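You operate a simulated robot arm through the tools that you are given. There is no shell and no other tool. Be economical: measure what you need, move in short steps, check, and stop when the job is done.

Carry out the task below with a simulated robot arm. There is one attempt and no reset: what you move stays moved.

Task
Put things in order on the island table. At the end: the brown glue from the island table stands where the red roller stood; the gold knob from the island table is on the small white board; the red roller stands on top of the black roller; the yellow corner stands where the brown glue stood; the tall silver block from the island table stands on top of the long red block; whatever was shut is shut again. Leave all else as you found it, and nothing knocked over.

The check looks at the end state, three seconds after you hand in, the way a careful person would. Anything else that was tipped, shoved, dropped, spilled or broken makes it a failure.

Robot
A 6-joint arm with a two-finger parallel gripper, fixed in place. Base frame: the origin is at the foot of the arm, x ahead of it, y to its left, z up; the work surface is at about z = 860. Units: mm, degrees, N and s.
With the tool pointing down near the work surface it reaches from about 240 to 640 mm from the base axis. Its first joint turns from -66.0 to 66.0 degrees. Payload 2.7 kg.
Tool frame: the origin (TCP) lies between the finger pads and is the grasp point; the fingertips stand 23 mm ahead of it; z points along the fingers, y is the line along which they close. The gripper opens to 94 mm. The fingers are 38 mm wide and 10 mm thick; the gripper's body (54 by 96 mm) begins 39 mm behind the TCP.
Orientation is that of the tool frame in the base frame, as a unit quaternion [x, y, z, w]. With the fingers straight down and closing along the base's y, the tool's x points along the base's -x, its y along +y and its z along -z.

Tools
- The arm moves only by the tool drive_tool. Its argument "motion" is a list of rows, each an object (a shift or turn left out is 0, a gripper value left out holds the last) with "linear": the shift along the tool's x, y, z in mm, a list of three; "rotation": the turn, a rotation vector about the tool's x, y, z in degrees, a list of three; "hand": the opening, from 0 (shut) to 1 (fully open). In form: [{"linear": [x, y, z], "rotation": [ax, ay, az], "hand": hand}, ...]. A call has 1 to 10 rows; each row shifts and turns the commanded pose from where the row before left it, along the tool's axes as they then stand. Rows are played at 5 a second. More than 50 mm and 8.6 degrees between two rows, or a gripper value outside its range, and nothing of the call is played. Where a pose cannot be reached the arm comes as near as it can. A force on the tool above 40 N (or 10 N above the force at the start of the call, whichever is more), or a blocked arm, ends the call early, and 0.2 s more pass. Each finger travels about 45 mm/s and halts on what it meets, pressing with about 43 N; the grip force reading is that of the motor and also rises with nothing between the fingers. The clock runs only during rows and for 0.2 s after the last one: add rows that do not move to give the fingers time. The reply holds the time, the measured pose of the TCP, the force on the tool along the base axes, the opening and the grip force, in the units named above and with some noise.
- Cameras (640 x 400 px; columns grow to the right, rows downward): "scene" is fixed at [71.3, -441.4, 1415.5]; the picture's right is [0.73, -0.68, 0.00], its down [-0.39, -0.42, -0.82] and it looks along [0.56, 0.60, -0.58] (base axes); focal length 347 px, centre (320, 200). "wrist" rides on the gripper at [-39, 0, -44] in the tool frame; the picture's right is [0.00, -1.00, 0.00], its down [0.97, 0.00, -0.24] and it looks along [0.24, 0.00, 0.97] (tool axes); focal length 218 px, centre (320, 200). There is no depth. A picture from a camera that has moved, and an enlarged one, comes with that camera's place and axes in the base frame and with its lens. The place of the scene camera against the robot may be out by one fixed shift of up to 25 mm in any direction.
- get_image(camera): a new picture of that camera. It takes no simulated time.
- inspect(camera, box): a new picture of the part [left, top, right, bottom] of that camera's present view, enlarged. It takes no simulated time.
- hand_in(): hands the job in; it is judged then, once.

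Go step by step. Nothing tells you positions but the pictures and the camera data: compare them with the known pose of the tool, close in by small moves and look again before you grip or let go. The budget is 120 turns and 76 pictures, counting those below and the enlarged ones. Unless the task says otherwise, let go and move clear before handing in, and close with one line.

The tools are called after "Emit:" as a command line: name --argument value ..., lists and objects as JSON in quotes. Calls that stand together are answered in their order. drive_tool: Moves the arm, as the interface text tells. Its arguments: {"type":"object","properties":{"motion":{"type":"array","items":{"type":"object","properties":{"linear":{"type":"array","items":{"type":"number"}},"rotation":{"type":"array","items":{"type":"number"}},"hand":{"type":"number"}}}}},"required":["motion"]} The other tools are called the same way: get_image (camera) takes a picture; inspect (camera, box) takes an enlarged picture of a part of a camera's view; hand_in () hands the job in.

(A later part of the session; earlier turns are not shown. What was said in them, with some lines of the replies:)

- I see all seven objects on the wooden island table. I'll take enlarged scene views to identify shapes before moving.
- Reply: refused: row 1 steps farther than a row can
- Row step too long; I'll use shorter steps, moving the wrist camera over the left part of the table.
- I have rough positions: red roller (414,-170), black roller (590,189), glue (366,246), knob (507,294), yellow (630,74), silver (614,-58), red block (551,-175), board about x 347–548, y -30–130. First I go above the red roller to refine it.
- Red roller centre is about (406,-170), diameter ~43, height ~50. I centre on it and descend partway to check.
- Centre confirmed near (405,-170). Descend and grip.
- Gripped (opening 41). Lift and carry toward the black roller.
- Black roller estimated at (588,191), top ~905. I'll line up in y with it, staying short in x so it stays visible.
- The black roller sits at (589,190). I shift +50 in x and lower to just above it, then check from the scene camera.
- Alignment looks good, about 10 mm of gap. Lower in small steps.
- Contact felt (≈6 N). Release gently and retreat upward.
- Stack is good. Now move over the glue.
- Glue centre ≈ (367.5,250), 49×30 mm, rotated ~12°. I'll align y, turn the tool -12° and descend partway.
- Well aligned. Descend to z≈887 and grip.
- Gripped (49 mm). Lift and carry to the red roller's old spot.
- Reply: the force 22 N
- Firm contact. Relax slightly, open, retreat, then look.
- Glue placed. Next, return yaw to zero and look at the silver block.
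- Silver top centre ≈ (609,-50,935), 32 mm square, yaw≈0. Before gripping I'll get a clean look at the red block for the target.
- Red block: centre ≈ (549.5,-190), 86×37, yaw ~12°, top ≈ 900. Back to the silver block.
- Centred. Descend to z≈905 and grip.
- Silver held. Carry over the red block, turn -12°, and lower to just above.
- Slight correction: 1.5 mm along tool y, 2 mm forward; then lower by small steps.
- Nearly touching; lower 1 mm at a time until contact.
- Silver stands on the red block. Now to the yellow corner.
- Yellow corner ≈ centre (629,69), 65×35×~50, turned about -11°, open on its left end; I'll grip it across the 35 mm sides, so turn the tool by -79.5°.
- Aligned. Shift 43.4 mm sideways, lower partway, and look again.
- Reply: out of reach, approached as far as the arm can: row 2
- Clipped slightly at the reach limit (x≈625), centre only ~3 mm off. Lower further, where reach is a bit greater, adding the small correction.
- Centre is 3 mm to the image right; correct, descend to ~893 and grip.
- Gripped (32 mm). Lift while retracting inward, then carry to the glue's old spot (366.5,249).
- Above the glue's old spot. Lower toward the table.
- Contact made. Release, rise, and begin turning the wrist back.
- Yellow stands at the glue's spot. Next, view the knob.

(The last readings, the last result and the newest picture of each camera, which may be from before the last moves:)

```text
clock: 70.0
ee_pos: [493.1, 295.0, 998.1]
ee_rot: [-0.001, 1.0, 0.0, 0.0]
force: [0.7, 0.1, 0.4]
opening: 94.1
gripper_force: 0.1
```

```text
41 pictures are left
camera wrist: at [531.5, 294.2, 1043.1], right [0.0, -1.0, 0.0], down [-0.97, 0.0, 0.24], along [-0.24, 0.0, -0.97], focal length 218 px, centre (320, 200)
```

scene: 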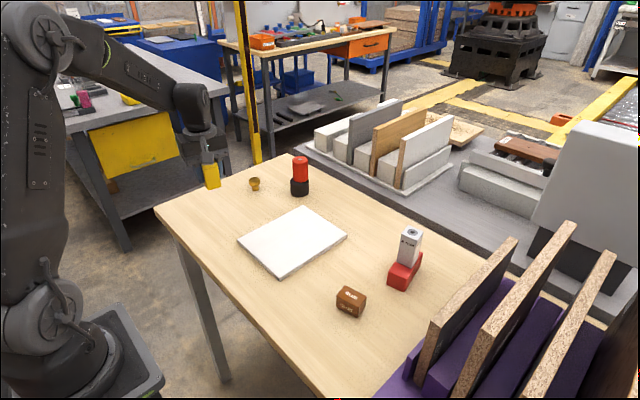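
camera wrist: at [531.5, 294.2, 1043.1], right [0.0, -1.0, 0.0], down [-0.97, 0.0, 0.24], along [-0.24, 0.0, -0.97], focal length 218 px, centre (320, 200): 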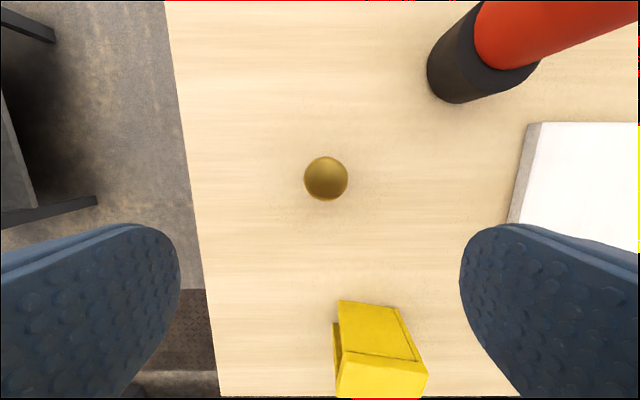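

Knob centre ≈ (511,290), head ~28 mm. Centre and descend partway.

Emit:
drive_tool --motion '[{"linear": [-18.5, -4.4, 0]}, {"linear": [0, 0, 30]}, {"linear": [0, 0, 25]}, {}, {}]'

Emit:
get_image --camera "wrist"

Emit:
inspect --camera "scene" --box '[225, 160, 285, 200]'

```text
clock: 71.2
ee_pos: [509.6, 287.3, 943.2]
ee_rot: [0.0, 1.0, 0.0, 0.0]
force: [-0.2, 0.0, 0.4]
opening: 94.0
gripper_force: 0.1
```

```text
40 pictures are left
camera wrist: at [548.5, 288.1, 987.5], right [0.0, -1.0, 0.0], down [-0.97, 0.0, 0.24], along [-0.24, 0.0, -0.97], focal length 218 px, centre (320, 200)
```

wrist: 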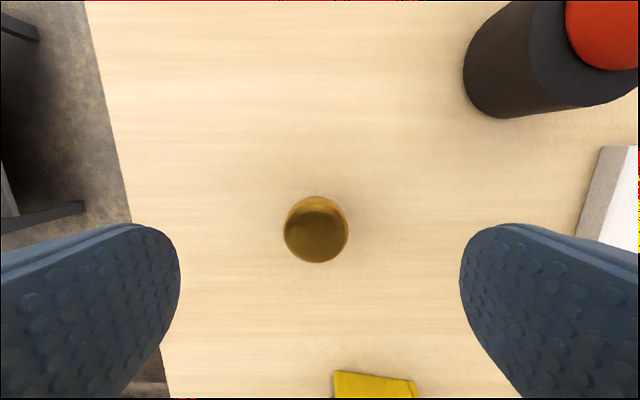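

```text
10.00 times, centred on (255, 180) of scene
camera zoom: at [71.3, -441.4, 1415.5], right [0.73, -0.68, 0.0], down [-0.39, -0.42, -0.82], along [0.56, 0.6, -0.58], focal length 3466 px, centre (970, 400)
```

zoom: 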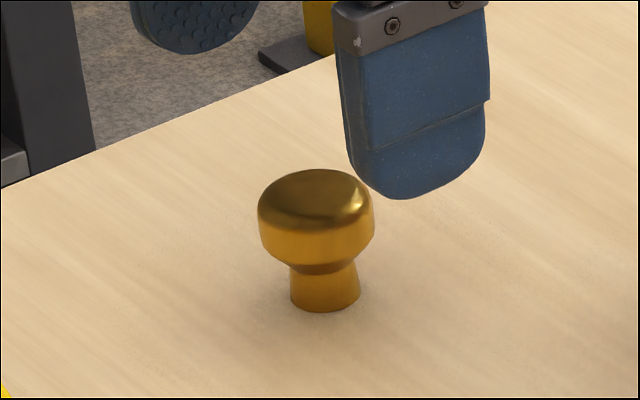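

Small correction, then descend to ~887 and grip the knob's head.

Emit:
drive_tool --motion '[{"linear": [-2.5, 1.5, 28]}, {"linear": [0, 0, 28]}, {}, {"hand": 0.2}, {"hand": 0.2}, {"hand": 0.2}, {"hand": 0.2}, {"hand": 0.2}, {}]'

Emit:
inspect --camera "scene" --box '[215, 140, 295, 200]'

```text
clock: 73.2
ee_pos: [510.3, 289.5, 888.9]
ee_rot: [0.0, 1.0, 0.0, 0.0]
force: [0.1, 0.6, -0.2]
opening: 30.4
gripper_force: 42.8
```

```text
6.67 times, centred on (255, 170) of scene
camera zoom: at [71.3, -441.4, 1415.5], right [0.73, -0.68, 0.0], down [-0.39, -0.42, -0.82], along [0.56, 0.6, -0.58], focal length 2311 px, centre (753, 400)
```

zoom: 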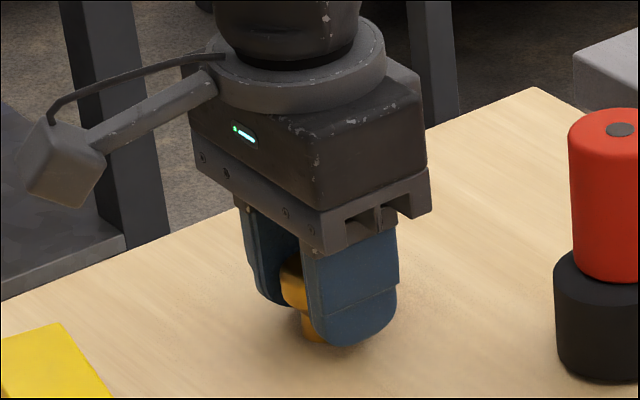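

Gripped. Lift and carry to the board centre (≈450,50).

Emit:
drive_tool --motion '[{"linear": [0, 0, -20]}, {"linear": [0, 0, -30]}, {"linear": [0, 0, -30]}, {"linear": [8.7, -34.3, 0]}, {"linear": [8.7, -34.3, 0]}, {"linear": [8.7, -34.3, 0]}, {"linear": [8.7, -34.3, 0]}, {"linear": [8.7, -34.3, 0]}, {"linear": [8.7, -34.3, 0]}, {"linear": [8.7, -34.3, 0]}]'

Emit:
drive_tool --motion '[{}, {"linear": [0, 0, 30]}, {"linear": [0, 0, 25]}, {}, {}]'

Emit:
inspect --camera "scene" --box '[230, 180, 350, 280]'

```text
clock: 75.4
ee_pos: [451.1, 49.9, 967.1]
ee_rot: [0.0, 1.0, 0.0, 0.001]
force: [-0.3, -0.1, 0.2]
opening: 30.2
gripper_force: 42.4
```

```text
clock: 76.6
ee_pos: [450.7, 49.5, 912.2]
ee_rot: [0.0, 1.0, 0.0, 0.001]
force: [-0.1, 0.7, -0.4]
opening: 29.9
gripper_force: 43.3
```

```text
4.00 times, centred on (290, 230) of scene
camera zoom: at [71.3, -441.4, 1415.5], right [0.73, -0.68, 0.0], down [-0.39, -0.42, -0.82], along [0.56, 0.6, -0.58], focal length 1387 px, centre (440, 80)
```

zoom: 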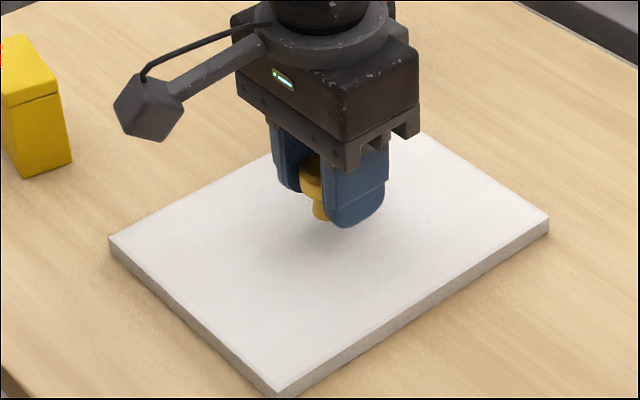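

Over the board's middle. Lower in small steps to contact.

Emit:
drive_tool --motion '[{"linear": [0, 0, 5]}, {"linear": [0, 0, 3]}, {"linear": [0, 0, 1.5]}, {}]'

Emit:
drive_tool --motion '[{"linear": [0, 0, 1]}, {"linear": [0, 0, 1]}, {}]'

Emit:
inspect --camera "scene" --box '[280, 200, 340, 250]'

```text
clock: 77.6
ee_pos: [450.6, 50.0, 903.2]
ee_rot: [0.0, 1.0, 0.001, 0.0]
force: [0.5, 0.3, 0.1]
opening: 30.2
gripper_force: 43.1
```

```text
clock: 78.4
ee_pos: [450.0, 50.4, 901.8]
ee_rot: [0.001, 1.0, 0.001, 0.0]
force: [-0.1, 0.2, -0.6]
opening: 30.0
gripper_force: 43.2
```

```text
8.00 times, centred on (310, 225) of scene
camera zoom: at [71.3, -441.4, 1415.5], right [0.73, -0.68, 0.0], down [-0.39, -0.42, -0.82], along [0.56, 0.6, -0.58], focal length 2773 px, centre (400, 0)
```

zoom: 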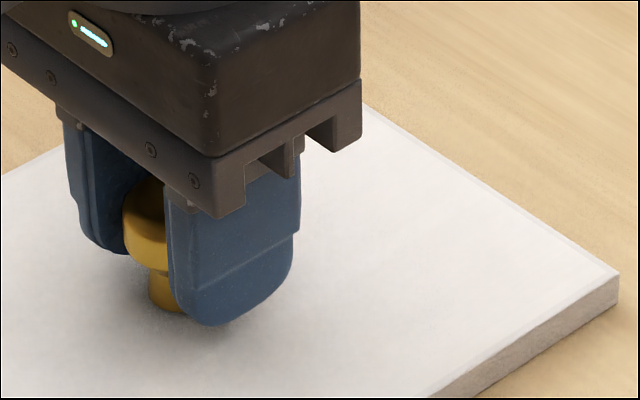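

Emit:
drive_tool --motion '[{"linear": [0, 0, 1]}, {}]'

Emit:
drive_tool --motion '[{"linear": [0, 0, 1]}, {}]'

Emit:
drive_tool --motion '[{"linear": [0, 0, 1]}, {}]'

```text
clock: 79.0
ee_pos: [450.6, 50.4, 899.9]
ee_rot: [0.0, 1.0, 0.0, 0.0]
force: [-0.1, 0.0, -0.2]
opening: 30.1
gripper_force: 43.0
```

```text
clock: 79.6
ee_pos: [451.6, 49.2, 899.7]
ee_rot: [0.0, 1.0, 0.001, 0.0]
force: [-2.0, 0.2, 5.0]
opening: 30.0
gripper_force: 43.0
```

```text
clock: 80.2
ee_pos: [450.8, 49.8, 899.7]
ee_rot: [0.0, 1.0, 0.0, 0.001]
force: [-9.8, -1.3, 28.7]
opening: 30.1
gripper_force: 42.6
```

Contact. Relax 1 mm, release, rise and check everything.

Emit:
drive_tool --motion '[{"linear": [0, 0, -1]}, {"hand": 0.5}, {"hand": 0.8}, {"hand": 1}, {"hand": 1}, {}, {"linear": [0, 0, -20]}, {"linear": [0, 0, -40]}, {"linear": [0, 0, -45]}, {"linear": [0, 0, -45]}]'

Emit:
drive_tool --motion '[{"linear": [0, 0, -45]}, {"linear": [0, 0, -20]}, {}]'

Emit:
get_image --camera "wrist"

Emit:
inspect --camera "scene" --box '[150, 130, 470, 330]'

```text
clock: 82.4
ee_pos: [451.0, 52.4, 1049.1]
ee_rot: [0.0, 1.0, 0.0, 0.001]
force: [-0.8, 0.5, 0.4]
opening: 94.0
gripper_force: 0.2
```

```text
clock: 83.2
ee_pos: [450.8, 50.2, 1112.5]
ee_rot: [0.0, 1.0, 0.0, 0.0]
force: [0.0, -0.5, 0.8]
opening: 94.2
gripper_force: 0.0
```

```text
35 pictures are left
camera wrist: at [491.0, 49.9, 1157.3], right [0.0, -1.0, 0.0], down [-0.97, 0.0, 0.24], along [-0.24, 0.0, -0.97], focal length 218 px, centre (320, 200)
```

wrist: 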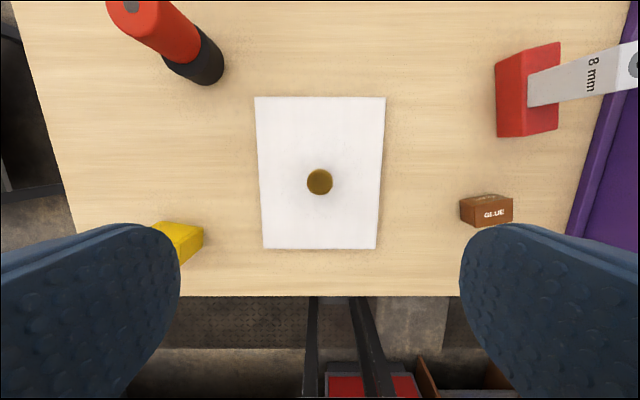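

```text
2.00 times, centred on (310, 230) of scene
camera zoom: at [71.3, -441.4, 1415.5], right [0.73, -0.68, 0.0], down [-0.39, -0.42, -0.82], along [0.56, 0.6, -0.58], focal length 693 px, centre (340, 140)
```

zoom: 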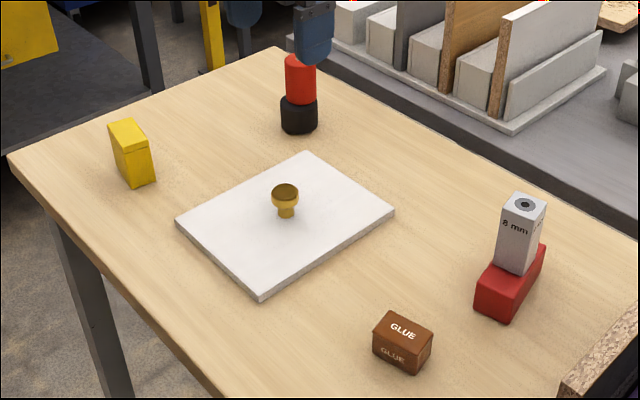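

All five placements look right in both views: everything stands upright, the gripper is clear, and nothing was opened. I'm handing in.

Emit:
hand_in

```text
The job is handed in.
```

The job is handed in: the glue, knob, red roller, yellow corner and silver block are each in the place you asked for, nothing looked tipped in the last pictures, and nothing was opened, so there was nothing to shut.
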